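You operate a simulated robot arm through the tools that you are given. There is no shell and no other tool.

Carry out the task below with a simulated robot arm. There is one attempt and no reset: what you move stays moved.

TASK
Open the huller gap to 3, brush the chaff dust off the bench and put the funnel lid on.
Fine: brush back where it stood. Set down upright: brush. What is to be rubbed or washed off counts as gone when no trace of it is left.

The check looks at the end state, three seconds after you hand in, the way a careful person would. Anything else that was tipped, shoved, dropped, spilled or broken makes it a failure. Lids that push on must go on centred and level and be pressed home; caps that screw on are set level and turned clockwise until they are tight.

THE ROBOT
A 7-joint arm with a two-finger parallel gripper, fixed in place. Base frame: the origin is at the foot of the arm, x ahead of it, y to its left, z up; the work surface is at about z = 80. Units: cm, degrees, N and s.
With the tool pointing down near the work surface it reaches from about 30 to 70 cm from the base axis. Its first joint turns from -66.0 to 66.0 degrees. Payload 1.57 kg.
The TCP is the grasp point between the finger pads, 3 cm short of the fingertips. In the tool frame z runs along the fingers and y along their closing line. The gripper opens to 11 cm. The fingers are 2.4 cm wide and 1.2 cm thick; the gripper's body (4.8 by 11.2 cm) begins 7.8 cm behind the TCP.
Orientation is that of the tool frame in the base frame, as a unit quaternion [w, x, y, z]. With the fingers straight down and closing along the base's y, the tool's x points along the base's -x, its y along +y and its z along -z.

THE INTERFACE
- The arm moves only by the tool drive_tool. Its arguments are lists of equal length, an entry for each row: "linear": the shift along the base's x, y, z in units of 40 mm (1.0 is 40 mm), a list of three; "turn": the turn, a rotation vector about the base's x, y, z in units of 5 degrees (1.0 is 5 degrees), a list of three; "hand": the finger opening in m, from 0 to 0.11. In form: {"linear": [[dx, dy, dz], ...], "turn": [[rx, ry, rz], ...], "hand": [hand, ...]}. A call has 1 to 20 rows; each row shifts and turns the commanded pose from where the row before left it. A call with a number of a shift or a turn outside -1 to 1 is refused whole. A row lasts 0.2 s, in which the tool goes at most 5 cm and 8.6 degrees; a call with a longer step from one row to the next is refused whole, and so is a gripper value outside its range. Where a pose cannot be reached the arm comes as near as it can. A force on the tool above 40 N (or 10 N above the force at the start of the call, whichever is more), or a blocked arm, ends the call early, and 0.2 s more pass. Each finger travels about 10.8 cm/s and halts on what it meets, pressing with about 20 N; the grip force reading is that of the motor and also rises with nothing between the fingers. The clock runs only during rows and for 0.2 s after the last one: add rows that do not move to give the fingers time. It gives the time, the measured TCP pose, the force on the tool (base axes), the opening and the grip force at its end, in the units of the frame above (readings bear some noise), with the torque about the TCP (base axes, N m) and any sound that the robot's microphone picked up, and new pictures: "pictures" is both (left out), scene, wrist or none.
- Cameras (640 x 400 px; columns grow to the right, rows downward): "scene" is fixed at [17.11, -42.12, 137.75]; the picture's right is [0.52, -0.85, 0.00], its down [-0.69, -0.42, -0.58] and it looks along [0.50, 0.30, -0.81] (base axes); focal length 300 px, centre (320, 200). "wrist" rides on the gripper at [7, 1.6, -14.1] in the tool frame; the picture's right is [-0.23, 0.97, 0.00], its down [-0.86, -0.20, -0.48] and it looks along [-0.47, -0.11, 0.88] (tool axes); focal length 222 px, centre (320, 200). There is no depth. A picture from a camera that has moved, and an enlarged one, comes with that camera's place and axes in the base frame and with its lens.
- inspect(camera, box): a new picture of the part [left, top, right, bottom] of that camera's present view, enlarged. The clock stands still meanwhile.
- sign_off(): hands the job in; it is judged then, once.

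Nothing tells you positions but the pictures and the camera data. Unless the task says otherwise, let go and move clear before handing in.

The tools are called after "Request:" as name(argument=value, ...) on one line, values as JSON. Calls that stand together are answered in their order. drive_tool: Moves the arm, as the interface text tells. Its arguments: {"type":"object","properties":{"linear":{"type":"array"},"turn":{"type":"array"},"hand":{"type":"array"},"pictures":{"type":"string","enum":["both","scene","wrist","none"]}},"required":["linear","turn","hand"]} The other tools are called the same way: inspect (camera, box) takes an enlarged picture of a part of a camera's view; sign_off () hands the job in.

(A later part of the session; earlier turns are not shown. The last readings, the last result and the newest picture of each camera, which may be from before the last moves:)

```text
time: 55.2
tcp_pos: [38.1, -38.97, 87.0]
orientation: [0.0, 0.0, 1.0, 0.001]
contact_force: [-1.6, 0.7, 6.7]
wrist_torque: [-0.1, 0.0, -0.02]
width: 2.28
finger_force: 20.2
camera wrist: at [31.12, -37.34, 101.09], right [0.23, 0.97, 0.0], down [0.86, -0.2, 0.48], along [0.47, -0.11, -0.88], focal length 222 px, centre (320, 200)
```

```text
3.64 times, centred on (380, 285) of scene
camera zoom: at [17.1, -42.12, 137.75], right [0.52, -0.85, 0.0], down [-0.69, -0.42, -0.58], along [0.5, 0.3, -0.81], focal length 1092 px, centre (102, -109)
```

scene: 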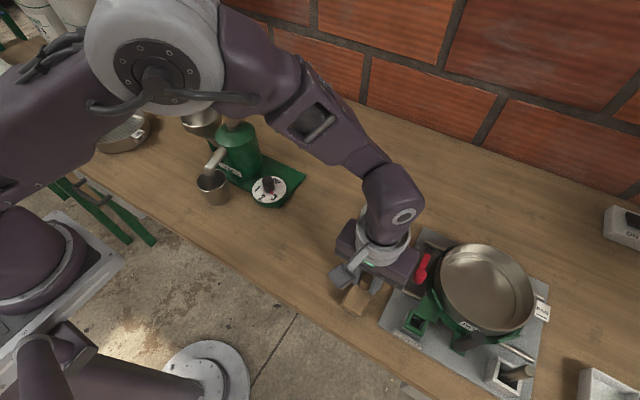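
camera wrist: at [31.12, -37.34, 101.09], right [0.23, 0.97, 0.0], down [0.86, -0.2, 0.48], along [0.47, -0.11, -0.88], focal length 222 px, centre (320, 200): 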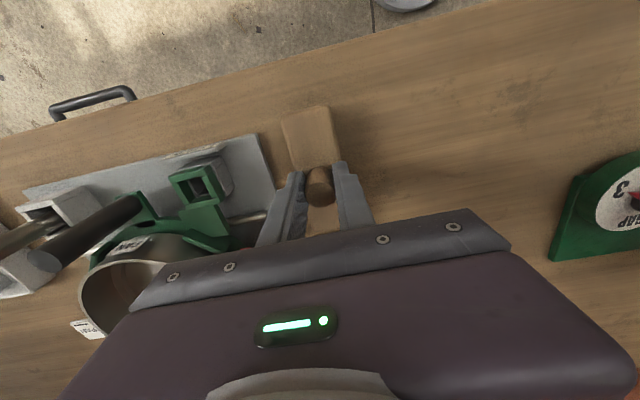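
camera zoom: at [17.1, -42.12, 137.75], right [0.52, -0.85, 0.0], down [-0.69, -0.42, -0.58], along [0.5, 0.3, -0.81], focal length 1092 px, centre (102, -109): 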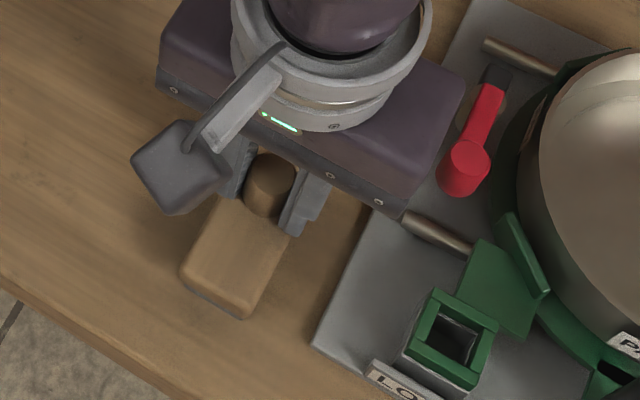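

The brush matches its original outline. I'll release, rise straight up and check.

Request:
drive_tool(linear=[[0, 0, 0.005], [0, 0, 0], [0, 0, 0], [0, 0, 0.4], [0, 0, 0.9], [0, 0, 0.9], [0, 0, 0.9], [0, 0, 0.9], [0, 0, 0]], turn=[[0, 0, 0], [0, 0, 0], [0, 0, 0], [0, 0, 0], [0, 0, 0], [0, 0, 0], [0, 0, 0], [0, 0, 0], [0, 0, 0]], hand=[0.035, 0.045, 0.045, 0.045, 0.045, 0.045, 0.045, 0.045, 0.045])

Request:
inspect(camera="scene", box=[260, 180, 420, 320])

Request:
inspect(camera="wrist", box=[240, 60, 440, 220])

```text
time: 57.2
tcp_pos: [38.34, -38.97, 103.12]
orientation: [0.0, 0.0, 1.0, 0.001]
contact_force: [-0.1, 0.6, -0.6]
wrist_torque: [0.03, 0.01, -0.02]
width: 4.51
finger_force: 0.1
camera wrist: at [31.29, -37.3, 117.06], right [0.23, 0.97, 0.0], down [0.86, -0.2, 0.48], along [0.47, -0.11, -0.88], focal length 222 px, centre (320, 200)
```

scene: 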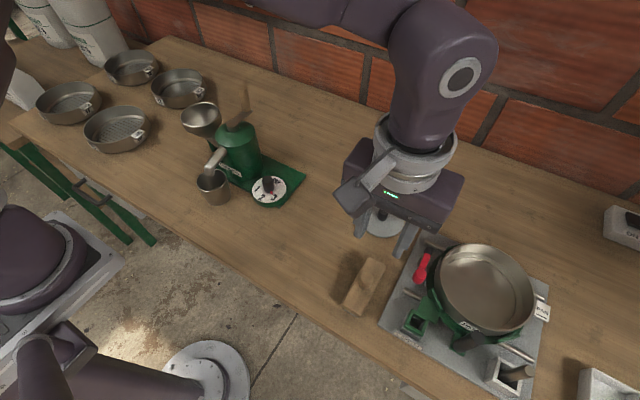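
wrist: 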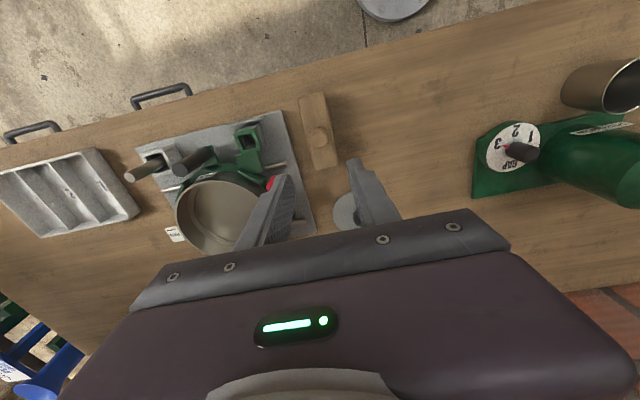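

```text
2.86 times, centred on (340, 250) of scene
camera zoom: at [17.11, -42.12, 137.75], right [0.52, -0.85, 0.0], down [-0.69, -0.42, -0.58], along [0.5, 0.3, -0.81], focal length 858 px, centre (263, 57)
```

zoom: 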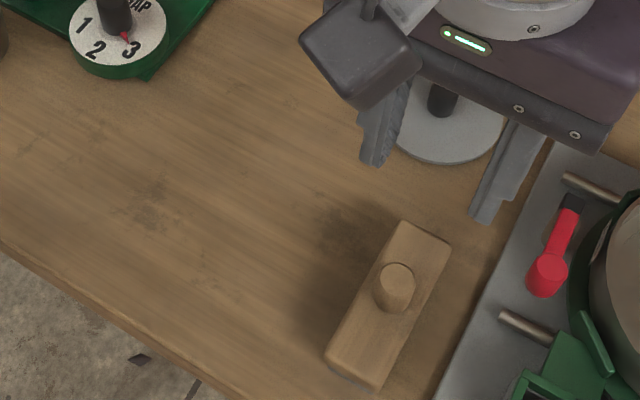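

```text
2.50 times, centred on (340, 140) of wrist
camera zoom: at [31.29, -37.3, 117.06], right [0.23, 0.97, 0.0], down [0.86, -0.2, 0.48], along [0.47, -0.11, -0.88], focal length 555 px, centre (270, 350)
```

zoom: 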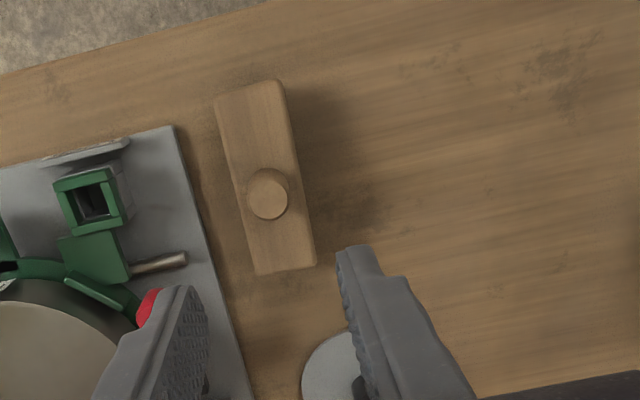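

The brush is back in place and the bench is clean. Next is the lid, near (55.3, -35.4), so I'll move to get a clear view of it.

Request:
drive_tool(linear=[[0.733, 0.333, -0.25], [0.733, 0.333, -0.25], [0.733, 0.333, -0.25], [0, 0, 0], [0, 0, 0]], turn=[[0, 0, 0], [0, 0, 0], [0, 0, 0], [0, 0, 0], [0, 0, 0]], hand=[0.045, 0.05, 0.055, 0.06, 0.06])

Request:
inspect(camera="scene", box=[330, 170, 440, 260])

Request:
inspect(camera="wrist", box=[230, 100, 430, 240])

```text
time: 58.4
tcp_pos: [47.0, -34.97, 100.23]
orientation: [-0.001, 0.0, 1.0, 0.001]
contact_force: [-0.1, 0.1, 0.9]
wrist_torque: [0.0, -0.01, -0.05]
width: 6.01
finger_force: 0.1
camera wrist: at [40.04, -33.28, 114.12], right [0.23, 0.97, 0.0], down [0.86, -0.2, 0.48], along [0.47, -0.11, -0.88], focal length 222 px, centre (320, 200)
```

scene: 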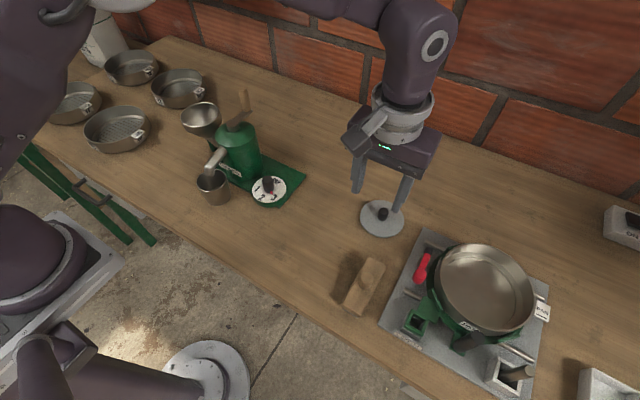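
wrist: 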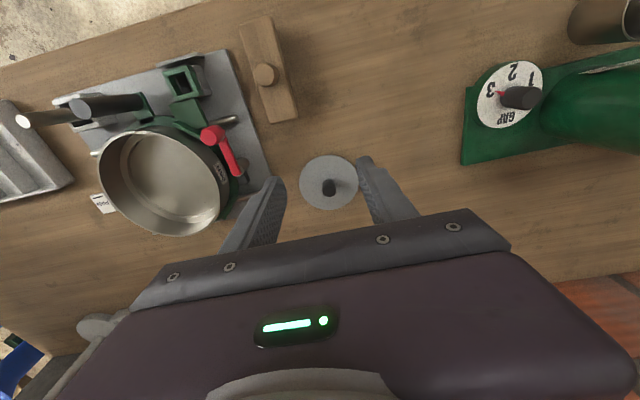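

```text
4.44 times, centred on (385, 215) of scene
camera zoom: at [17.11, -42.12, 137.75], right [0.52, -0.85, 0.0], down [-0.69, -0.42, -0.58], along [0.5, 0.3, -0.81], focal length 1335 px, centre (31, 133)
```

zoom: 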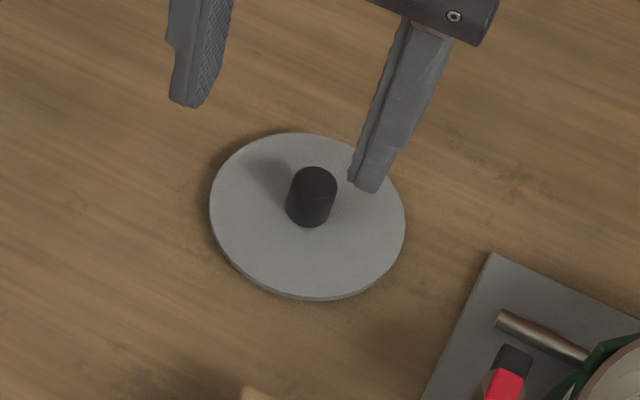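

```text
2.86 times, centred on (330, 170) of wrist
camera zoom: at [40.04, -33.28, 114.12], right [0.23, 0.97, 0.0], down [0.86, -0.2, 0.48], along [0.47, -0.11, -0.88], focal length 635 px, centre (291, 286)
```

zoom: 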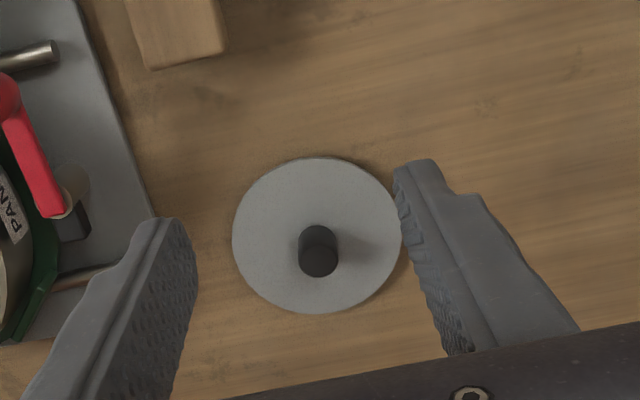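

The lid centre is about (54.95, -35.35), with the knob top at z≈84. I'll move above it and verify.

Request:
drive_tool(linear=[[0.671, -0.0325, -0.4], [0.671, -0.0325, -0.4], [0.671, -0.0325, -0.4], [0, 0, -0.66], [0, 0, -0.66], [0, 0, 0]], turn=[[0, 0, 0], [0, 0, 0], [0, 0, 0], [0, 0, 0], [0, 0, 0], [0, 0, 0]], hand=[0.06, 0.055, 0.05, 0.05, 0.05, 0.05])

Request:
inspect(camera="scene", box=[330, 170, 440, 260])

Request:
inspect(camera="wrist", box=[220, 80, 420, 240])

Request:
inspect(camera="scene", box=[160, 80, 300, 210])

```text
time: 59.8
tcp_pos: [54.94, -35.15, 89.92]
orientation: [0.0, 0.0, 1.0, 0.0]
contact_force: [-0.6, 0.4, -0.1]
wrist_torque: [0.01, -0.01, 0.03]
width: 5.01
finger_force: 0.1
camera wrist: at [48.0, -33.61, 103.97], right [0.23, 0.97, 0.0], down [0.86, -0.2, 0.48], along [0.47, -0.11, -0.88], focal length 222 px, centre (320, 200)
```

scene: 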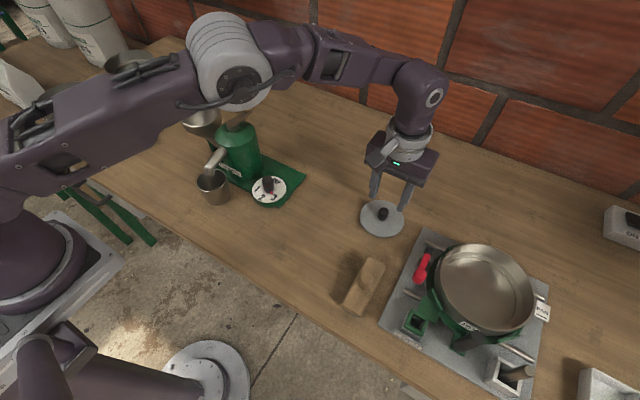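
wrist: 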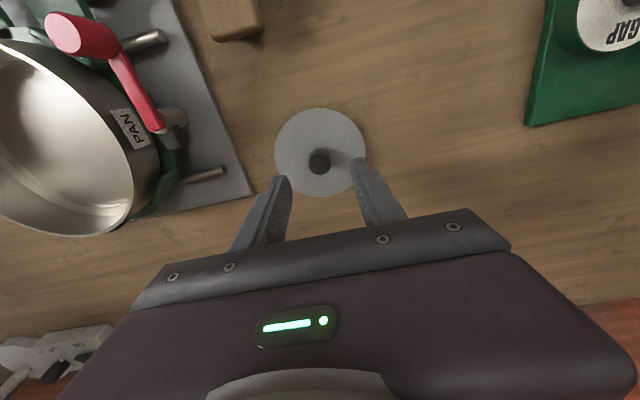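

```text
4.44 times, centred on (385, 215) of scene
camera zoom: at [17.11, -42.12, 137.75], right [0.52, -0.85, 0.0], down [-0.69, -0.42, -0.58], along [0.5, 0.3, -0.81], focal length 1335 px, centre (31, 133)
```

zoom: 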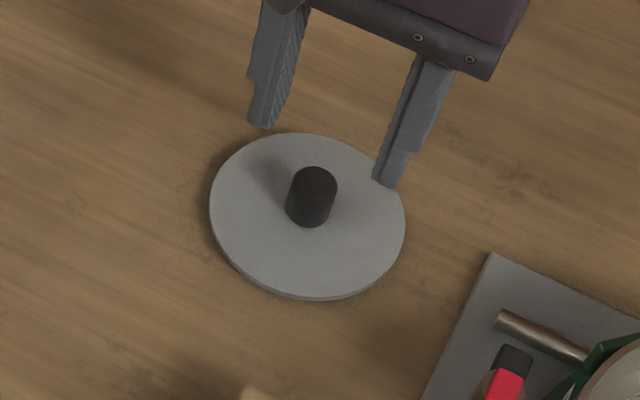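

```text
2.50 times, centred on (320, 160) of wrist
camera zoom: at [48.0, -33.61, 103.97], right [0.23, 0.97, 0.0], down [0.86, -0.2, 0.48], along [0.47, -0.11, -0.88], focal length 555 px, centre (320, 300)
```

zoom: 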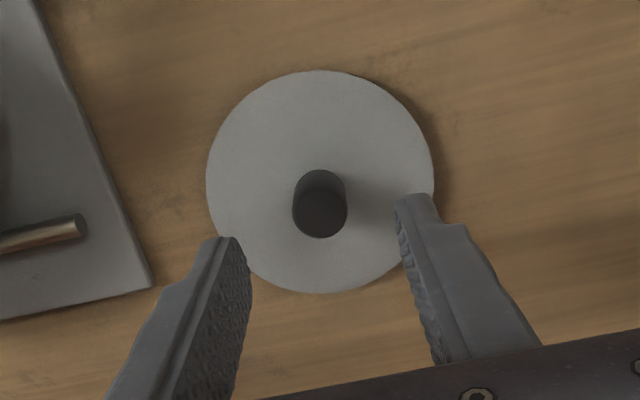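

```text
3.08 times, centred on (230, 145) of scene
camera zoom: at [17.11, -42.12, 137.75], right [0.52, -0.85, 0.0], down [-0.69, -0.42, -0.58], along [0.5, 0.3, -0.81], focal length 924 px, centre (597, 369)
```

zoom: 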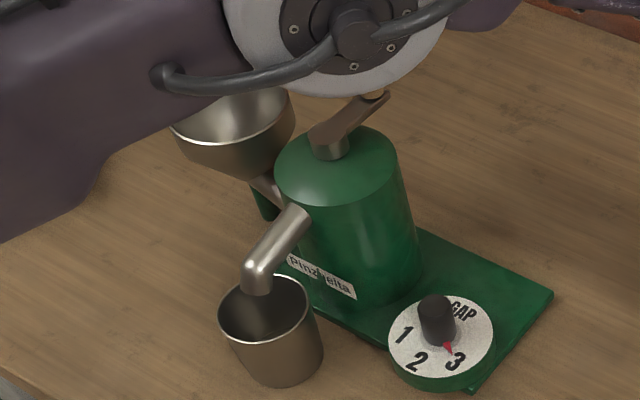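

The knob is centred between the fingers. I'll lower to z≈84.7 and grip it.

Request:
drive_tool(linear=[[0, 0.01, -0.6], [0, 0, -0.5], [0, 0, -0.24], [0, 0, 0], [0, 0, 0], [0, 0, 0], [0, 0, 0], [0, 0, 0]], turn=[[0, 0, 0], [0, 0, 0], [0, 0, 0], [0, 0, 0], [0, 0, 0], [0, 0, 0], [0, 0, 0], [0, 0, 0]], hand=[0.05, 0.05, 0.05, 0.05, 0.035, 0.02, 0.005, 0.005])

Request:
inspect(camera="scene", box=[330, 170, 440, 260])

```text
time: 61.6
tcp_pos: [54.97, -35.31, 84.59]
orientation: [-0.001, 0.0, 1.0, 0.001]
contact_force: [0.7, 1.1, 0.6]
wrist_torque: [0.01, 0.02, 0.03]
width: 2.1
finger_force: 19.5
camera wrist: at [47.99, -33.67, 98.75], right [0.23, 0.97, 0.0], down [0.86, -0.2, 0.48], along [0.47, -0.11, -0.88], focal length 222 px, centre (320, 200)
```

scene: 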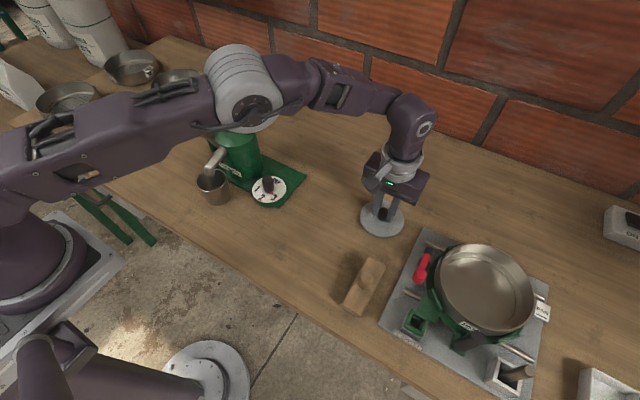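
wrist: 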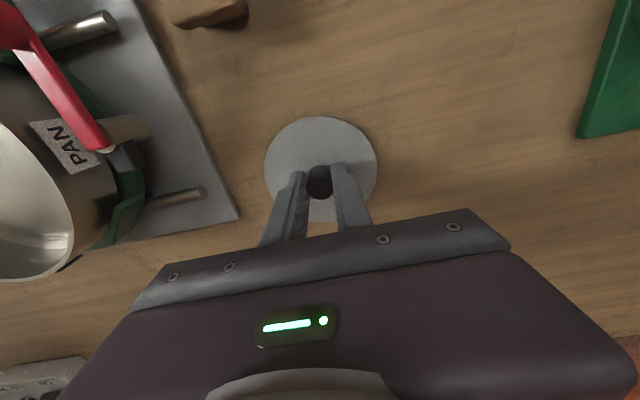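

```text
4.44 times, centred on (385, 215) of scene
camera zoom: at [17.11, -42.13, 137.75], right [0.52, -0.85, 0.0], down [-0.69, -0.42, -0.58], along [0.5, 0.3, -0.81], focal length 1335 px, centre (31, 133)
```

zoom: 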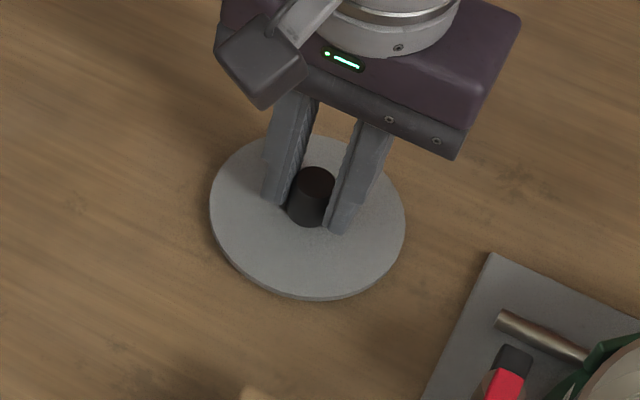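

The lid is gripped at 2.1 cm wide. I'll lift it straight up and check that it hangs level.

Request:
drive_tool(linear=[[0, 0, 0.3], [0, 0, 0.6], [0, 0, 0.9], [0, 0, 0.9], [0, 0, 0.9], [0, 0, 0.9], [0, 0, 0.9], [0, 0, 0.9], [0, 0, 0]], turn=[[0, 0, 0], [0, 0, 0], [0, 0, 0], [0, 0, 0], [0, 0, 0], [0, 0, 0], [0, 0, 0], [0, 0, 0], [0, 0, 0]], hand=[0.0, 0.0, 0.0, 0.0, 0.0, 0.0, 0.0, 0.0, 0.0])

Request:
inspect(camera="scene", box=[160, 80, 300, 210])

```text
time: 63.6
tcp_pos: [54.62, -35.21, 105.89]
orientation: [-0.001, 0.001, 1.0, 0.001]
contact_force: [0.7, 0.2, -0.7]
wrist_torque: [0.02, 0.01, 0.03]
width: 2.09
finger_force: 20.8
out of reach, approached as far as the arm can: row 7, 8
camera wrist: at [47.71, -33.63, 119.96], right [0.23, 0.97, 0.0], down [0.86, -0.2, 0.48], along [0.46, -0.11, -0.88], focal length 222 px, centre (320, 200)
```

scene: 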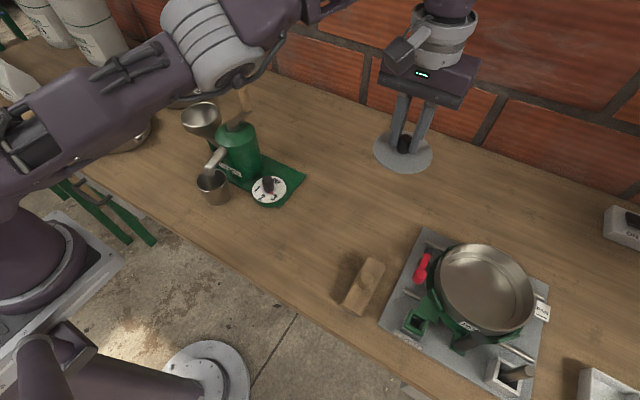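
wrist: 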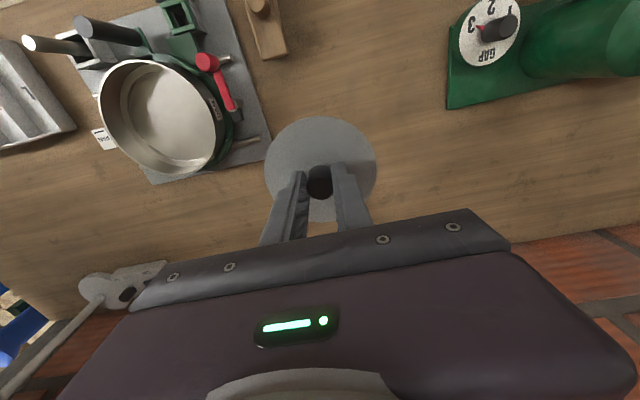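

```text
3.08 times, centred on (230, 145) of scene
camera zoom: at [17.11, -42.13, 137.75], right [0.52, -0.85, 0.0], down [-0.69, -0.42, -0.58], along [0.5, 0.3, -0.81], focal length 924 px, centre (597, 369)
```

zoom: 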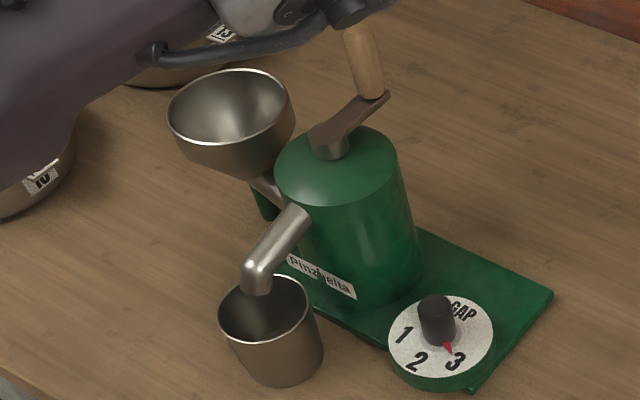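

The lid is lifted and level. I'll enlarge the funnel in the scene view while it is unobstructed.

Request:
inspect(camera="scene", box=[175, 90, 235, 145])

Request:
drive_tool(linear=[[-0.9, 0.4, 0], [-0.9, 0.4, 0], [-0.3, 0.95, 0], [0, 0.95, 0], [0, 0.95, 0], [0, 0.95, 0], [0, 0.95, 0], [0, 0.95, 0], [0, 0.95, 0], [0, 0.95, 0], [0, 0, 0]], turn=[[0, 0, 0], [0, 0, 0], [0, 0, 0], [0, 0, 0], [0, 0, 0], [0, 0, 0], [0, 0, 0], [0, 0, 0], [0, 0, 0], [0, 0, 0], [0, 0, 0]], hand=[0.0, 0.0, 0.0, 0.0, 0.0, 0.0, 0.0, 0.0, 0.0, 0.0, 0.0])

```text
7.27 times, centred on (205, 118) of scene
camera zoom: at [17.11, -42.13, 137.75], right [0.52, -0.85, 0.0], down [-0.69, -0.42, -0.58], along [0.5, 0.3, -0.81], focal length 2184 px, centre (1156, 800)
```

zoom: 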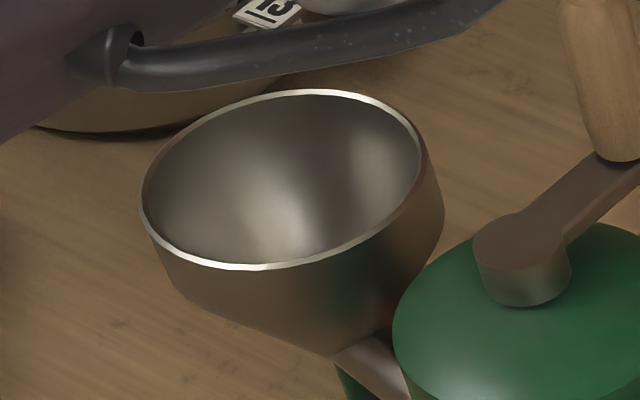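

```text
time: 66.0
tcp_pos: [54.57, -8.75, 105.87]
orientation: [0.0, 0.0, 1.0, 0.001]
contact_force: [0.4, 0.8, -0.6]
wrist_torque: [0.04, 0.01, 0.0]
width: 2.07
finger_force: 20.1
out of reach, approached as far as the arm can: row 1, 2, 3
camera wrist: at [47.65, -7.12, 119.85], right [0.23, 0.97, 0.0], down [0.86, -0.2, 0.48], along [0.47, -0.11, -0.88], focal length 222 px, centre (320, 200)
```

scene: 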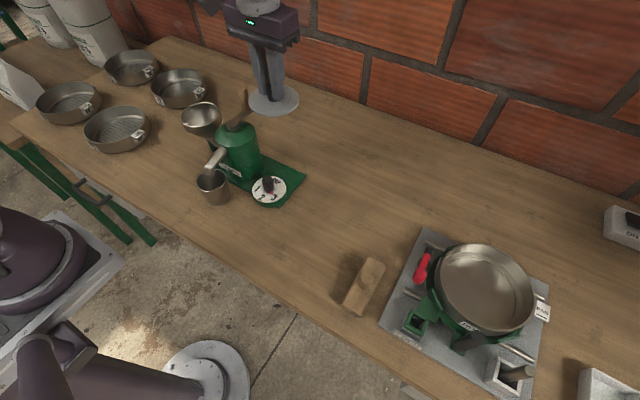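
wrist: 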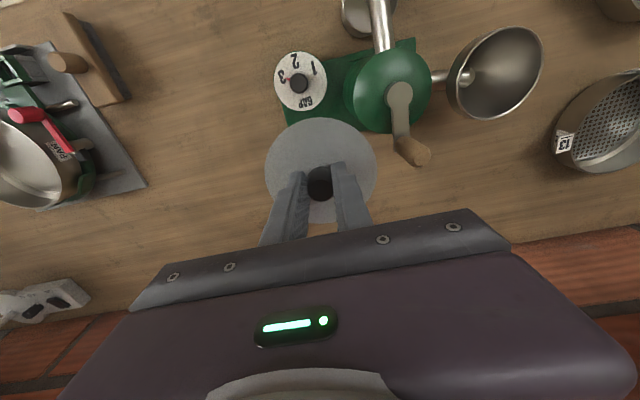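

The lid is clear of everything at z≈106. I'll move back in x and up a little for a clean wrist view of the funnel.

Request:
drive_tool(linear=[[-0.8, 0, 0.2], [-0.8, 0, 0.2], [-0.8, 0, 0.3], [-0.3, 0, 0.3], [0, 0, 0]], turn=[[0, 0, 0], [0, 0, 0], [0, 0, 0], [0, 0, 0], [0, 0, 0]], hand=[0.0, 0.0, 0.0, 0.0, 0.0])

Request:
inspect(camera="wrist", box=[380, 60, 580, 220])

Request:
inspect(camera="wrist", box=[240, 90, 400, 240])

Request:
inspect(camera="scene", box=[160, 40, 320, 180])

```text
time: 67.2
tcp_pos: [43.56, -8.62, 109.95]
orientation: [-0.001, 0.0, 1.0, 0.001]
contact_force: [-0.4, -0.1, -0.4]
wrist_torque: [0.01, 0.04, 0.02]
width: 2.09
finger_force: 20.1
camera wrist: at [36.63, -7.0, 123.92], right [0.23, 0.97, 0.0], down [0.86, -0.2, 0.48], along [0.47, -0.11, -0.88], focal length 222 px, centre (320, 200)
```

scene: 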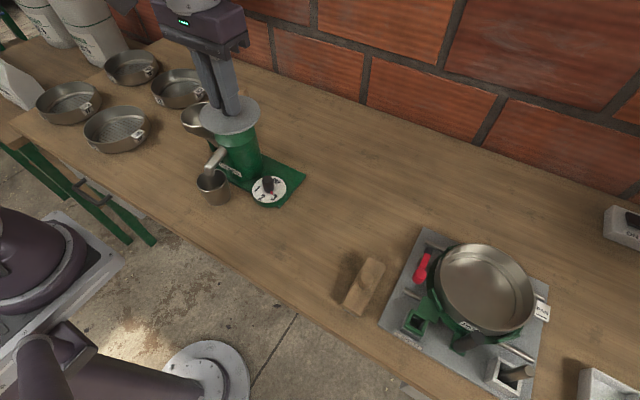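
wrist: 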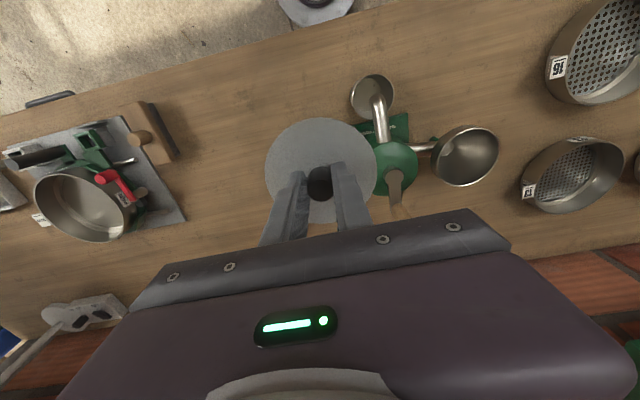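

```text
2.50 times, centred on (480, 140) of wrist
camera zoom: at [36.63, -7.0, 123.92], right [0.23, 0.97, 0.0], down [0.86, -0.2, 0.48], along [0.47, -0.11, -0.88], focal length 555 px, centre (-80, 350)
```

zoom: 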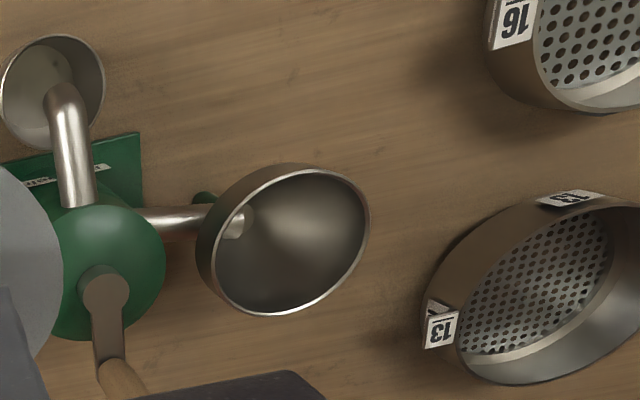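

```text
2.67 times, centred on (320, 165) of wrist
camera zoom: at [36.63, -7.0, 123.92], right [0.23, 0.97, 0.0], down [0.86, -0.2, 0.48], along [0.47, -0.11, -0.88], focal length 592 px, centre (320, 293)
```

zoom: 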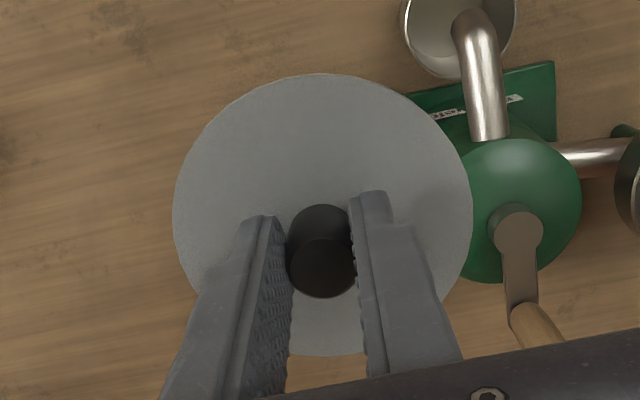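

```text
2.86 times, centred on (240, 110) of scene
camera zoom: at [17.11, -42.13, 137.75], right [0.52, -0.85, 0.0], down [-0.69, -0.42, -0.58], along [0.5, 0.3, -0.81], focal length 858 px, centre (549, 457)
```

zoom: 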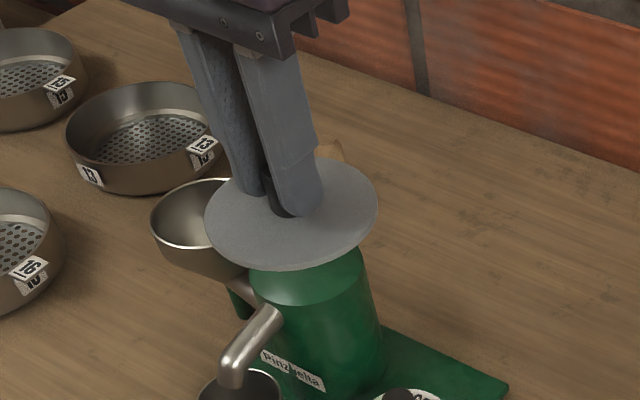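

Both views put the funnel rim at roughly (51.9, 12.1, 91.7), but I want it more precise. I'll carry the lid past the funnel so the wrist camera looks almost straight down on the rim.

Request:
drive_tool(linear=[[0.352, 0.792, 0], [0.352, 0.792, 0], [0.352, 0.792, 0], [0.352, 0.792, 0], [0.352, 0.792, 0], [0.352, 0.792, 0], [0.6, 0, 0], [0.6, 0, 0], [0.55, 0, 0], [0, 0, 0]], turn=[[0, 0, 0], [0, 0, 0], [0, 0, 0], [0, 0, 0], [0, 0, 0], [0, 0, 0], [0, 0, 0], [0, 0, 0], [0, 0, 0], [0, 0, 0]], hand=[0.0, 0.0, 0.0, 0.0, 0.0, 0.0, 0.0, 0.0, 0.0, 0.0])

Request:
inspect(camera="wrist", box=[240, 20, 400, 130])

Request:
inspect(camera="scene", box=[150, 40, 290, 160])

```text
time: 69.4
tcp_pos: [59.14, 10.17, 110.02]
orientation: [-0.001, -0.001, 1.0, 0.001]
contact_force: [-0.5, 0.4, -1.3]
wrist_torque: [0.02, -0.01, 0.0]
width: 2.09
finger_force: 19.9
camera wrist: at [52.23, 11.91, 123.92], right [0.23, 0.97, 0.0], down [0.86, -0.2, 0.48], along [0.46, -0.11, -0.88], focal length 222 px, centre (320, 200)
```

scene: 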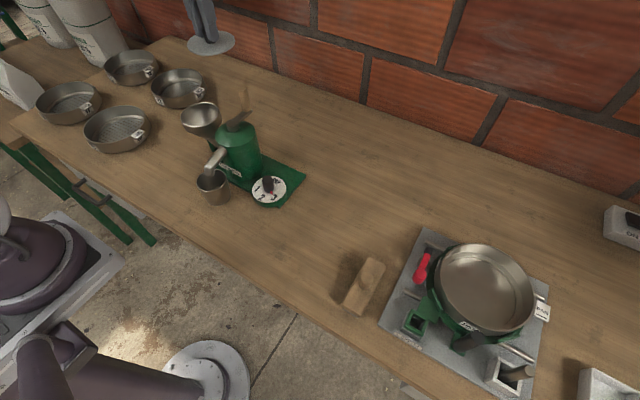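
wrist: 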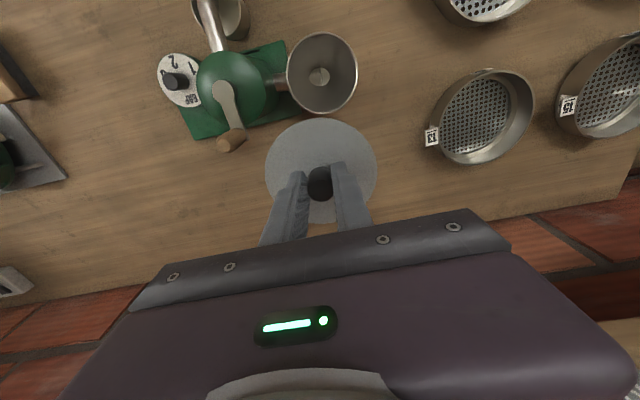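

```text
3.64 times, centred on (320, 75) of wrist
camera zoom: at [52.23, 11.91, 123.92], right [0.23, 0.97, 0.0], down [0.86, -0.2, 0.48], along [0.46, -0.11, -0.88], focal length 808 px, centre (320, 654)
```

zoom: 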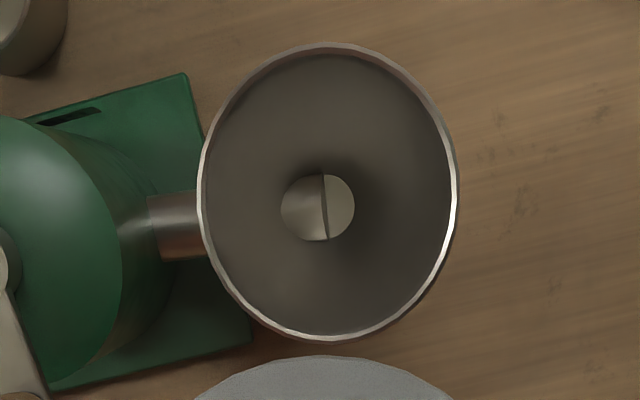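

```text
3.33 times, centred on (220, 100) of scene
camera zoom: at [17.11, -42.12, 137.75], right [0.52, -0.85, 0.0], down [-0.69, -0.42, -0.58], along [0.5, 0.3, -0.81], focal length 1001 px, centre (653, 533)
```

zoom: 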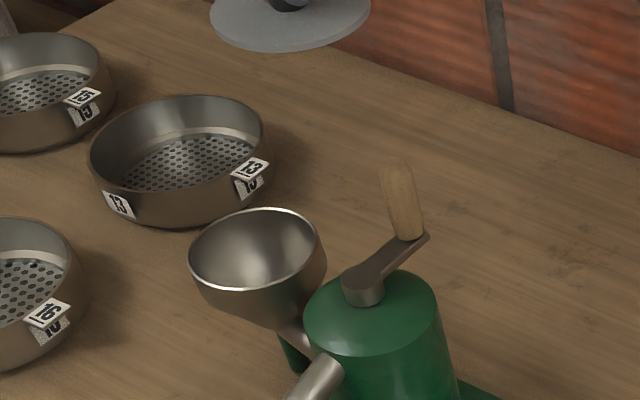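

Looking straight down, the rim centre is 7.3 cm behind the lid in x and 1.9 cm to its left, at about (51.85, 12.2, 91.7). I'll shift by that and lower to about 2 cm above the rim.

Request:
drive_tool(linear=[[-0.61, 0.158, 0], [-0.61, 0.158, 0], [-0.61, 0.158, 0], [0, 0, -0.6], [0, 0, -0.6], [0, 0, -0.6], [0, 0, -0.6], [0, 0, -0.35], [0, 0, 0], [0, 0, 0]], turn=[[0, 0, 0], [0, 0, 0], [0, 0, 0], [0, 0, 0], [0, 0, 0], [0, 0, 0], [0, 0, 0], [0, 0, 0], [0, 0, 0], [0, 0, 0]], hand=[0.0, 0.0, 0.0, 0.0, 0.0, 0.0, 0.0, 0.0, 0.0, 0.0])

Request:
inspect(camera="scene", box=[165, 70, 265, 150])

Request:
inspect(camera="wrist", box=[240, 90, 400, 230])

```text
time: 71.6
tcp_pos: [51.78, 12.24, 98.8]
orientation: [-0.002, 0.0, 1.0, 0.001]
contact_force: [1.0, 0.8, 0.9]
wrist_torque: [-0.06, -0.02, -0.02]
width: 2.08
finger_force: 20.4
camera wrist: at [44.79, 13.86, 112.8], right [0.23, 0.97, 0.0], down [0.86, -0.2, 0.48], along [0.47, -0.11, -0.88], focal length 222 px, centre (320, 200)
```

scene: 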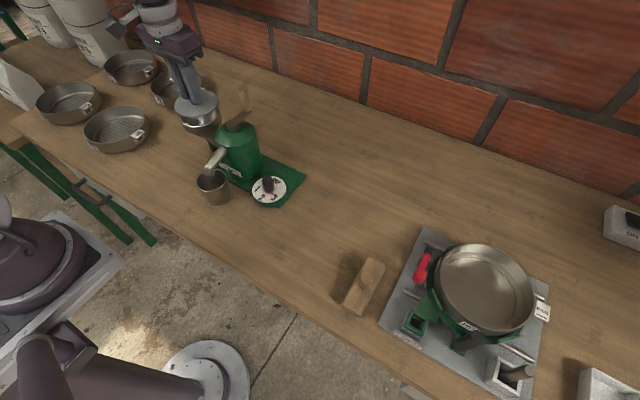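
wrist: 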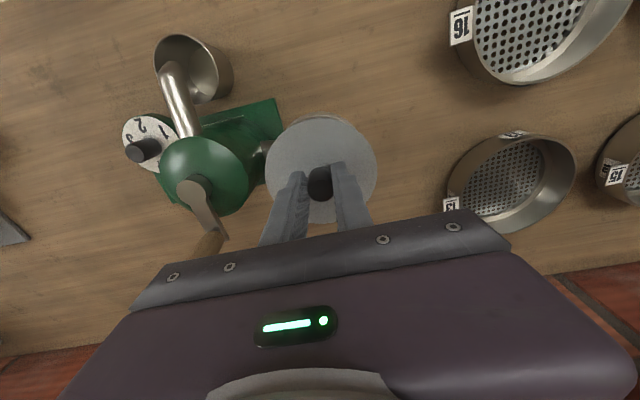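

```text
5.00 times, centred on (215, 110) of scene
camera zoom: at [17.11, -42.12, 137.75], right [0.52, -0.85, 0.0], down [-0.69, -0.42, -0.58], along [0.5, 0.3, -0.81], focal length 1502 px, centre (845, 650)
```

zoom: 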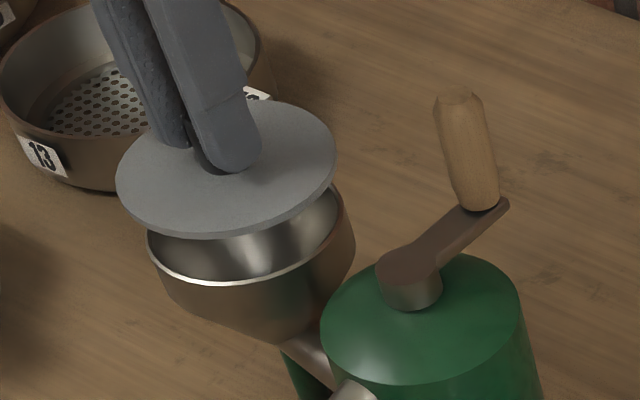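

```text
2.86 times, centred on (320, 160) of wrist
camera zoom: at [44.79, 13.86, 112.8], right [0.23, 0.97, 0.0], down [0.86, -0.2, 0.48], along [0.47, -0.11, -0.88], focal length 635 px, centre (320, 314)
```

zoom: 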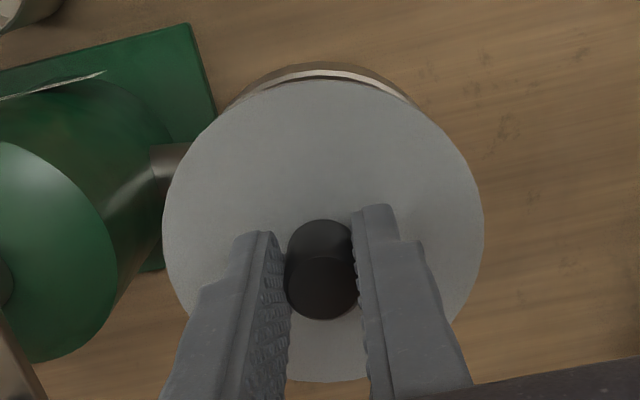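

The lid is aligned over the funnel in both views to within about 1–2 mm. I'll lower slowly to first contact.

Request:
drive_tool(linear=[[0, 0, -0.25], [0, 0, -0.2], [0, 0, -0.1], [0, 0, -0.05], [0, 0, 0]], turn=[[0, 0, 0], [0, 0, 0], [0, 0, 0], [0, 0, 0], [0, 0, 0]], hand=[0.0, 0.0, 0.0, 0.0, 0.0])

Request:
inspect(camera="scene", box=[170, 75, 250, 145])

```text
time: 72.8
tcp_pos: [51.78, 12.26, 96.58]
orientation: [-0.001, 0.0, 1.0, 0.001]
contact_force: [0.1, 0.3, -1.7]
wrist_torque: [0.01, 0.02, -0.02]
width: 2.07
finger_force: 20.2
camera wrist: at [44.78, 13.93, 110.52], right [0.23, 0.97, 0.0], down [0.86, -0.2, 0.48], along [0.47, -0.11, -0.88], focal length 222 px, centre (320, 200)
```

scene: 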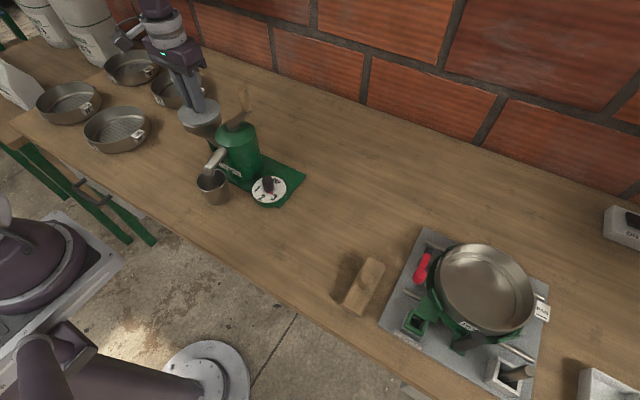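
wrist: 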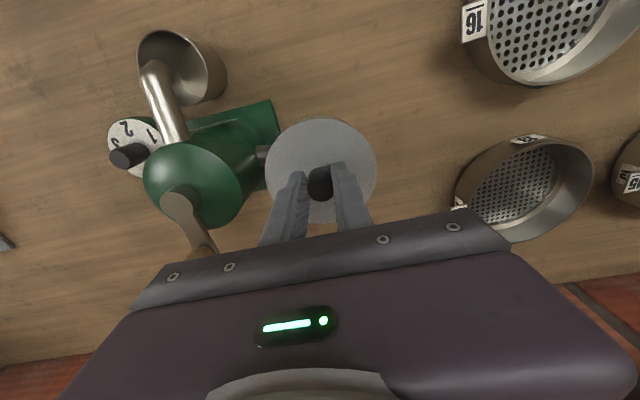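

```text
5.71 times, centred on (210, 110) of scene
camera zoom: at [17.11, -42.12, 137.75], right [0.52, -0.85, 0.0], down [-0.69, -0.42, -0.58], along [0.5, 0.3, -0.81], focal length 1716 px, centre (949, 714)
```

zoom: 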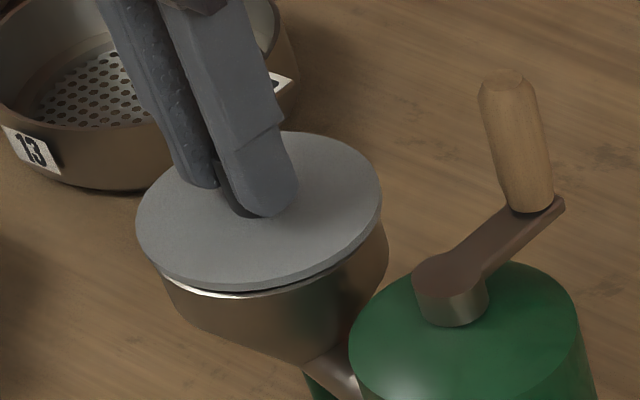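

The lid is well centred over the rim. I'll lower further in small steps and watch the force.

Request:
drive_tool(linear=[[0, 0, -0.05], [0, 0, -0.05], [0, 0, 0]], turn=[[0, 0, 0], [0, 0, 0], [0, 0, 0]], hand=[0.0, 0.0, 0.0], pictures="none")

```text
time: 73.6
tcp_pos: [51.86, 12.35, 96.11]
orientation: [-0.001, -0.001, 1.0, 0.0]
contact_force: [0.0, -0.5, -0.8]
wrist_torque: [-0.02, 0.01, -0.01]
width: 2.07
finger_force: 20.5
```

Request:
drive_tool(linear=[[0, 0, -0.05], [0, 0, -0.03], [0, 0, 0]], turn=[[0, 0, 0], [0, 0, 0], [0, 0, 0]], hand=[0.0, 0.0, 0.0], pictures="scene")

Request:
inspect(camera="scene", box=[170, 75, 250, 145])

```text
time: 74.4
tcp_pos: [51.87, 12.35, 95.79]
orientation: [0.001, -0.001, 1.0, 0.001]
contact_force: [-0.2, 0.5, 18.1]
wrist_torque: [-0.21, -0.08, 0.03]
width: 2.09
finger_force: 19.9
```

scene: 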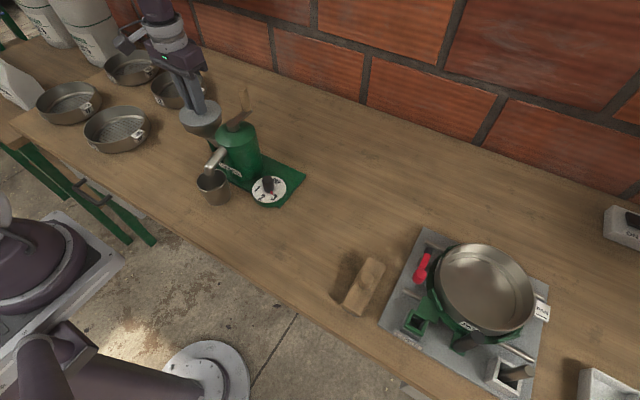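

```text
5.71 times, centred on (210, 110) of scene
camera zoom: at [17.08, -42.13, 137.75], right [0.52, -0.85, 0.0], down [-0.69, -0.42, -0.58], along [0.5, 0.3, -0.81], focal length 1716 px, centre (949, 714)
```

zoom: 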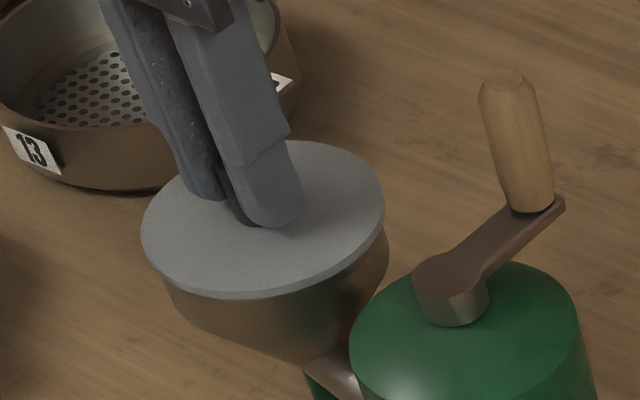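

Contact is at 18 N and the lid appears flush. I'll press further in small steps to seat it and watch for a change.

Request:
drive_tool(linear=[[0, 0, -0.03], [0, 0, 0]], turn=[[0, 0, 0], [0, 0, 0]], hand=[0.0, 0.0], pictures="none")

```text
time: 75.0
tcp_pos: [51.81, 12.37, 95.64]
orientation: [0.0, 0.0, 1.0, 0.001]
contact_force: [2.3, 0.2, 18.0]
wrist_torque: [-0.26, -0.16, -0.01]
width: 2.08
finger_force: 19.7
```

Request:
drive_tool(linear=[[0, 0, -0.03], [0, 0, 0]], turn=[[0, 0, 0], [0, 0, 0]], hand=[0.0, 0.0])

Request:
inspect(camera="scene", box=[170, 75, 250, 145])

Request:
inspect(camera="wrist", box=[240, 90, 400, 230])

```text
time: 75.6
tcp_pos: [51.93, 12.34, 95.53]
orientation: [0.0, -0.001, 1.0, 0.003]
contact_force: [1.3, -0.3, 16.4]
wrist_torque: [-0.24, -0.1, 0.0]
width: 2.1
finger_force: 20.2
camera wrist: at [44.84, 13.98, 109.54], right [0.23, 0.97, 0.0], down [0.86, -0.2, 0.48], along [0.47, -0.11, -0.88], focal length 222 px, centre (320, 200)
```

scene: 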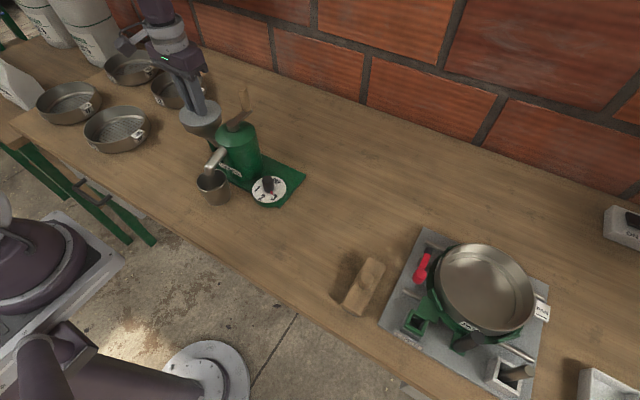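
wrist: 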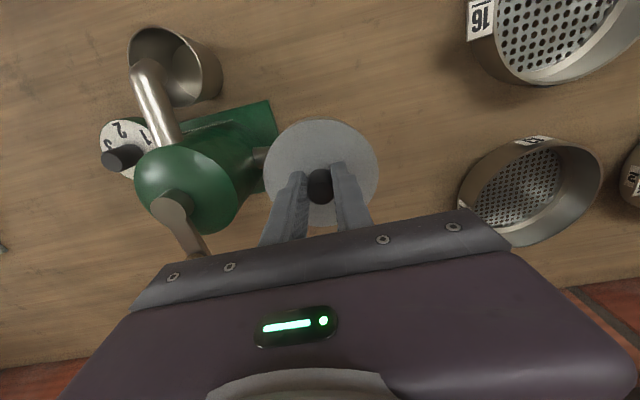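

```text
5.71 times, centred on (210, 110) of scene
camera zoom: at [17.09, -42.13, 137.75], right [0.52, -0.85, 0.0], down [-0.69, -0.42, -0.58], along [0.5, 0.3, -0.81], focal length 1716 px, centre (949, 714)
```

zoom: 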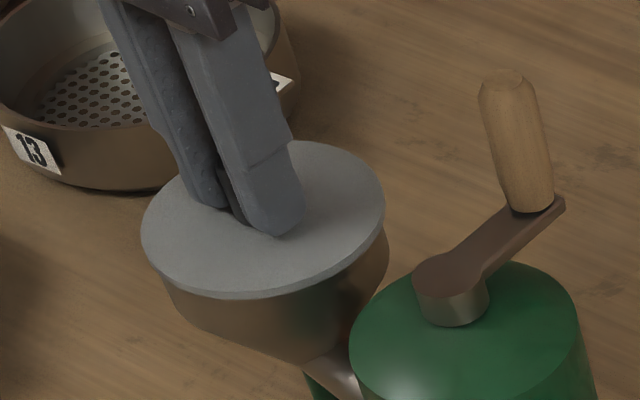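

```text
2.86 times, centred on (320, 160) of wrist
camera zoom: at [44.84, 13.98, 109.54], right [0.23, 0.97, 0.0], down [0.86, -0.2, 0.48], along [0.47, -0.11, -0.88], focal length 635 px, centre (320, 314)
```

zoom: 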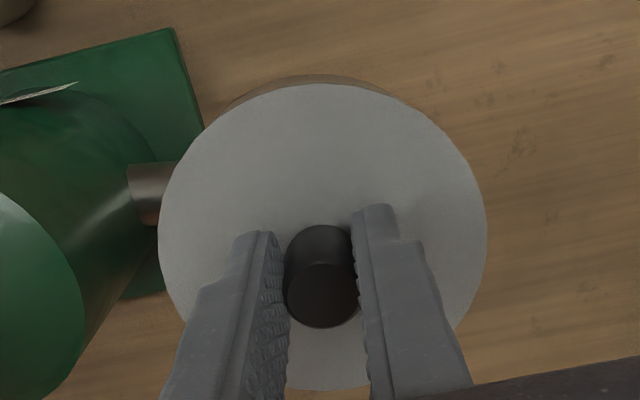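

The fingers are sliding down the knob at the friction limit of about 18 N, and the lid stays where it is. I'll enlarge the rim to see whether it's seated.

Request:
inspect(camera="scene", box=[185, 108, 230, 138])

Request:
inspect(camera="wrist", box=[280, 110, 360, 150])

```text
13.33 times, centred on (208, 123) of scene
camera zoom: at [17.09, -42.13, 137.75], right [0.52, -0.85, 0.0], down [-0.69, -0.42, -0.58], along [0.5, 0.3, -0.81], focal length 4004 px, centre (1820, 1227)
```

zoom: 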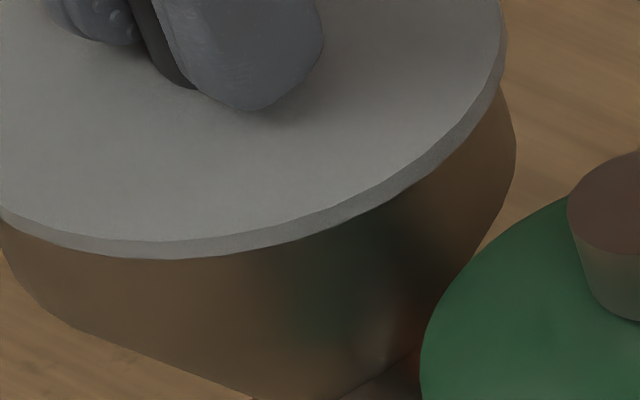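

```text
8.00 times, centred on (320, 130) of wrist
camera zoom: at [44.84, 13.98, 109.54], right [0.23, 0.97, 0.0], down [0.86, -0.2, 0.48], along [0.47, -0.11, -0.88], focal length 1777 px, centre (320, 760)
```

zoom: 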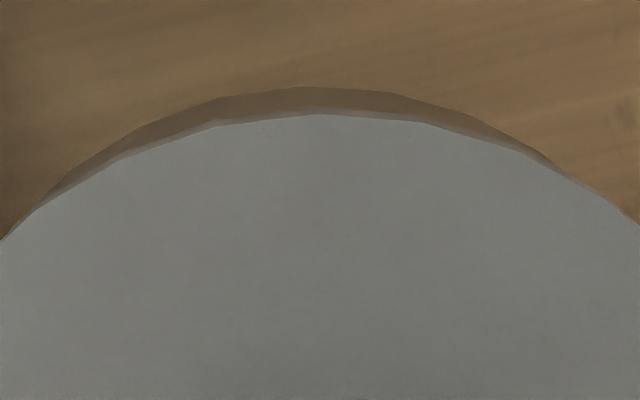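

No gap is visible, but I want it firmly home. I'll slide the fingertips down until they bear on the lid's disc and press with more force.

Request:
drive_tool(linear=[[0, 0, -0.04], [0, 0, -0.04], [0, 0, -0.03], [0, 0, 0]], turn=[[0, 0, 0], [0, 0, 0], [0, 0, 0], [0, 0, 0]], hand=[0.0, 0.0, 0.0, 0.0], pictures="none")

```text
time: 76.7
tcp_pos: [51.88, 12.42, 95.33]
orientation: [0.002, 0.0, 1.0, 0.002]
contact_force: [-0.9, 0.0, 7.5]
wrist_torque: [-0.24, 0.25, -0.08]
width: 2.08
finger_force: 19.8
stopped in row 4: the force on the tool passed its limit at 41 N (the readings are from after the stop); the commanded pose is now the measured one
```

The press reached 41 N. I'll look at the lid now.

Request:
inspect(camera="scene", box=[185, 108, 230, 138])

Request:
inspect(camera="scene", box=[170, 75, 250, 145])

Request:
inspect(camera="wrist", box=[240, 90, 400, 230])

```text
13.33 times, centred on (208, 123) of scene
camera zoom: at [17.1, -42.13, 137.75], right [0.52, -0.85, 0.0], down [-0.69, -0.42, -0.58], along [0.5, 0.3, -0.81], focal length 4004 px, centre (1820, 1227)
```

zoom: 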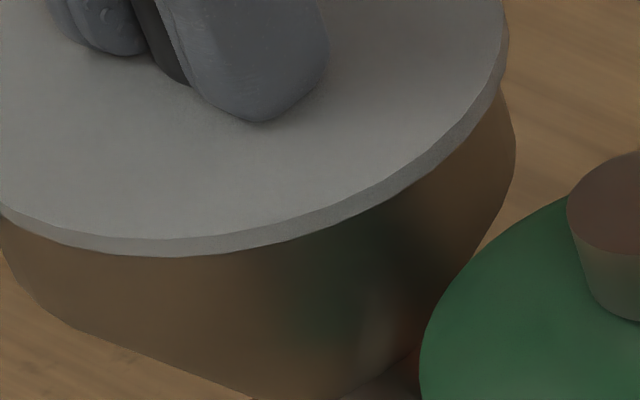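

```text
5.71 times, centred on (210, 110) of scene
camera zoom: at [17.1, -42.13, 137.75], right [0.52, -0.85, 0.0], down [-0.69, -0.42, -0.58], along [0.5, 0.3, -0.81], focal length 1716 px, centre (949, 714)
```

zoom: 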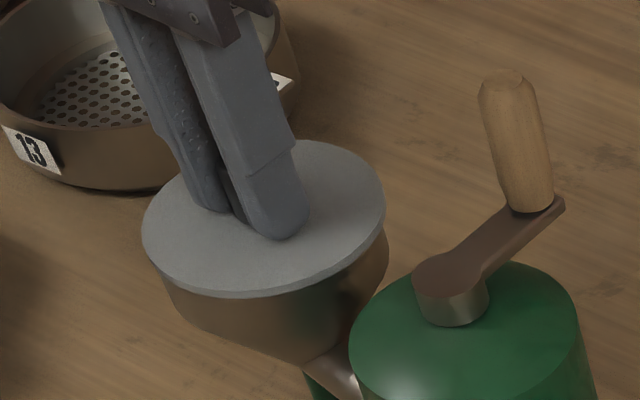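

```text
2.86 times, centred on (320, 160) of wrist
camera zoom: at [44.86, 13.96, 109.24], right [0.23, 0.97, 0.0], down [0.85, -0.2, 0.48], along [0.47, -0.11, -0.88], focal length 635 px, centre (320, 314)
```

zoom: 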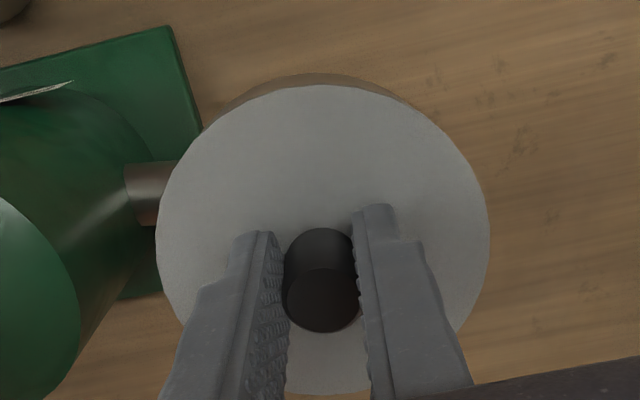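

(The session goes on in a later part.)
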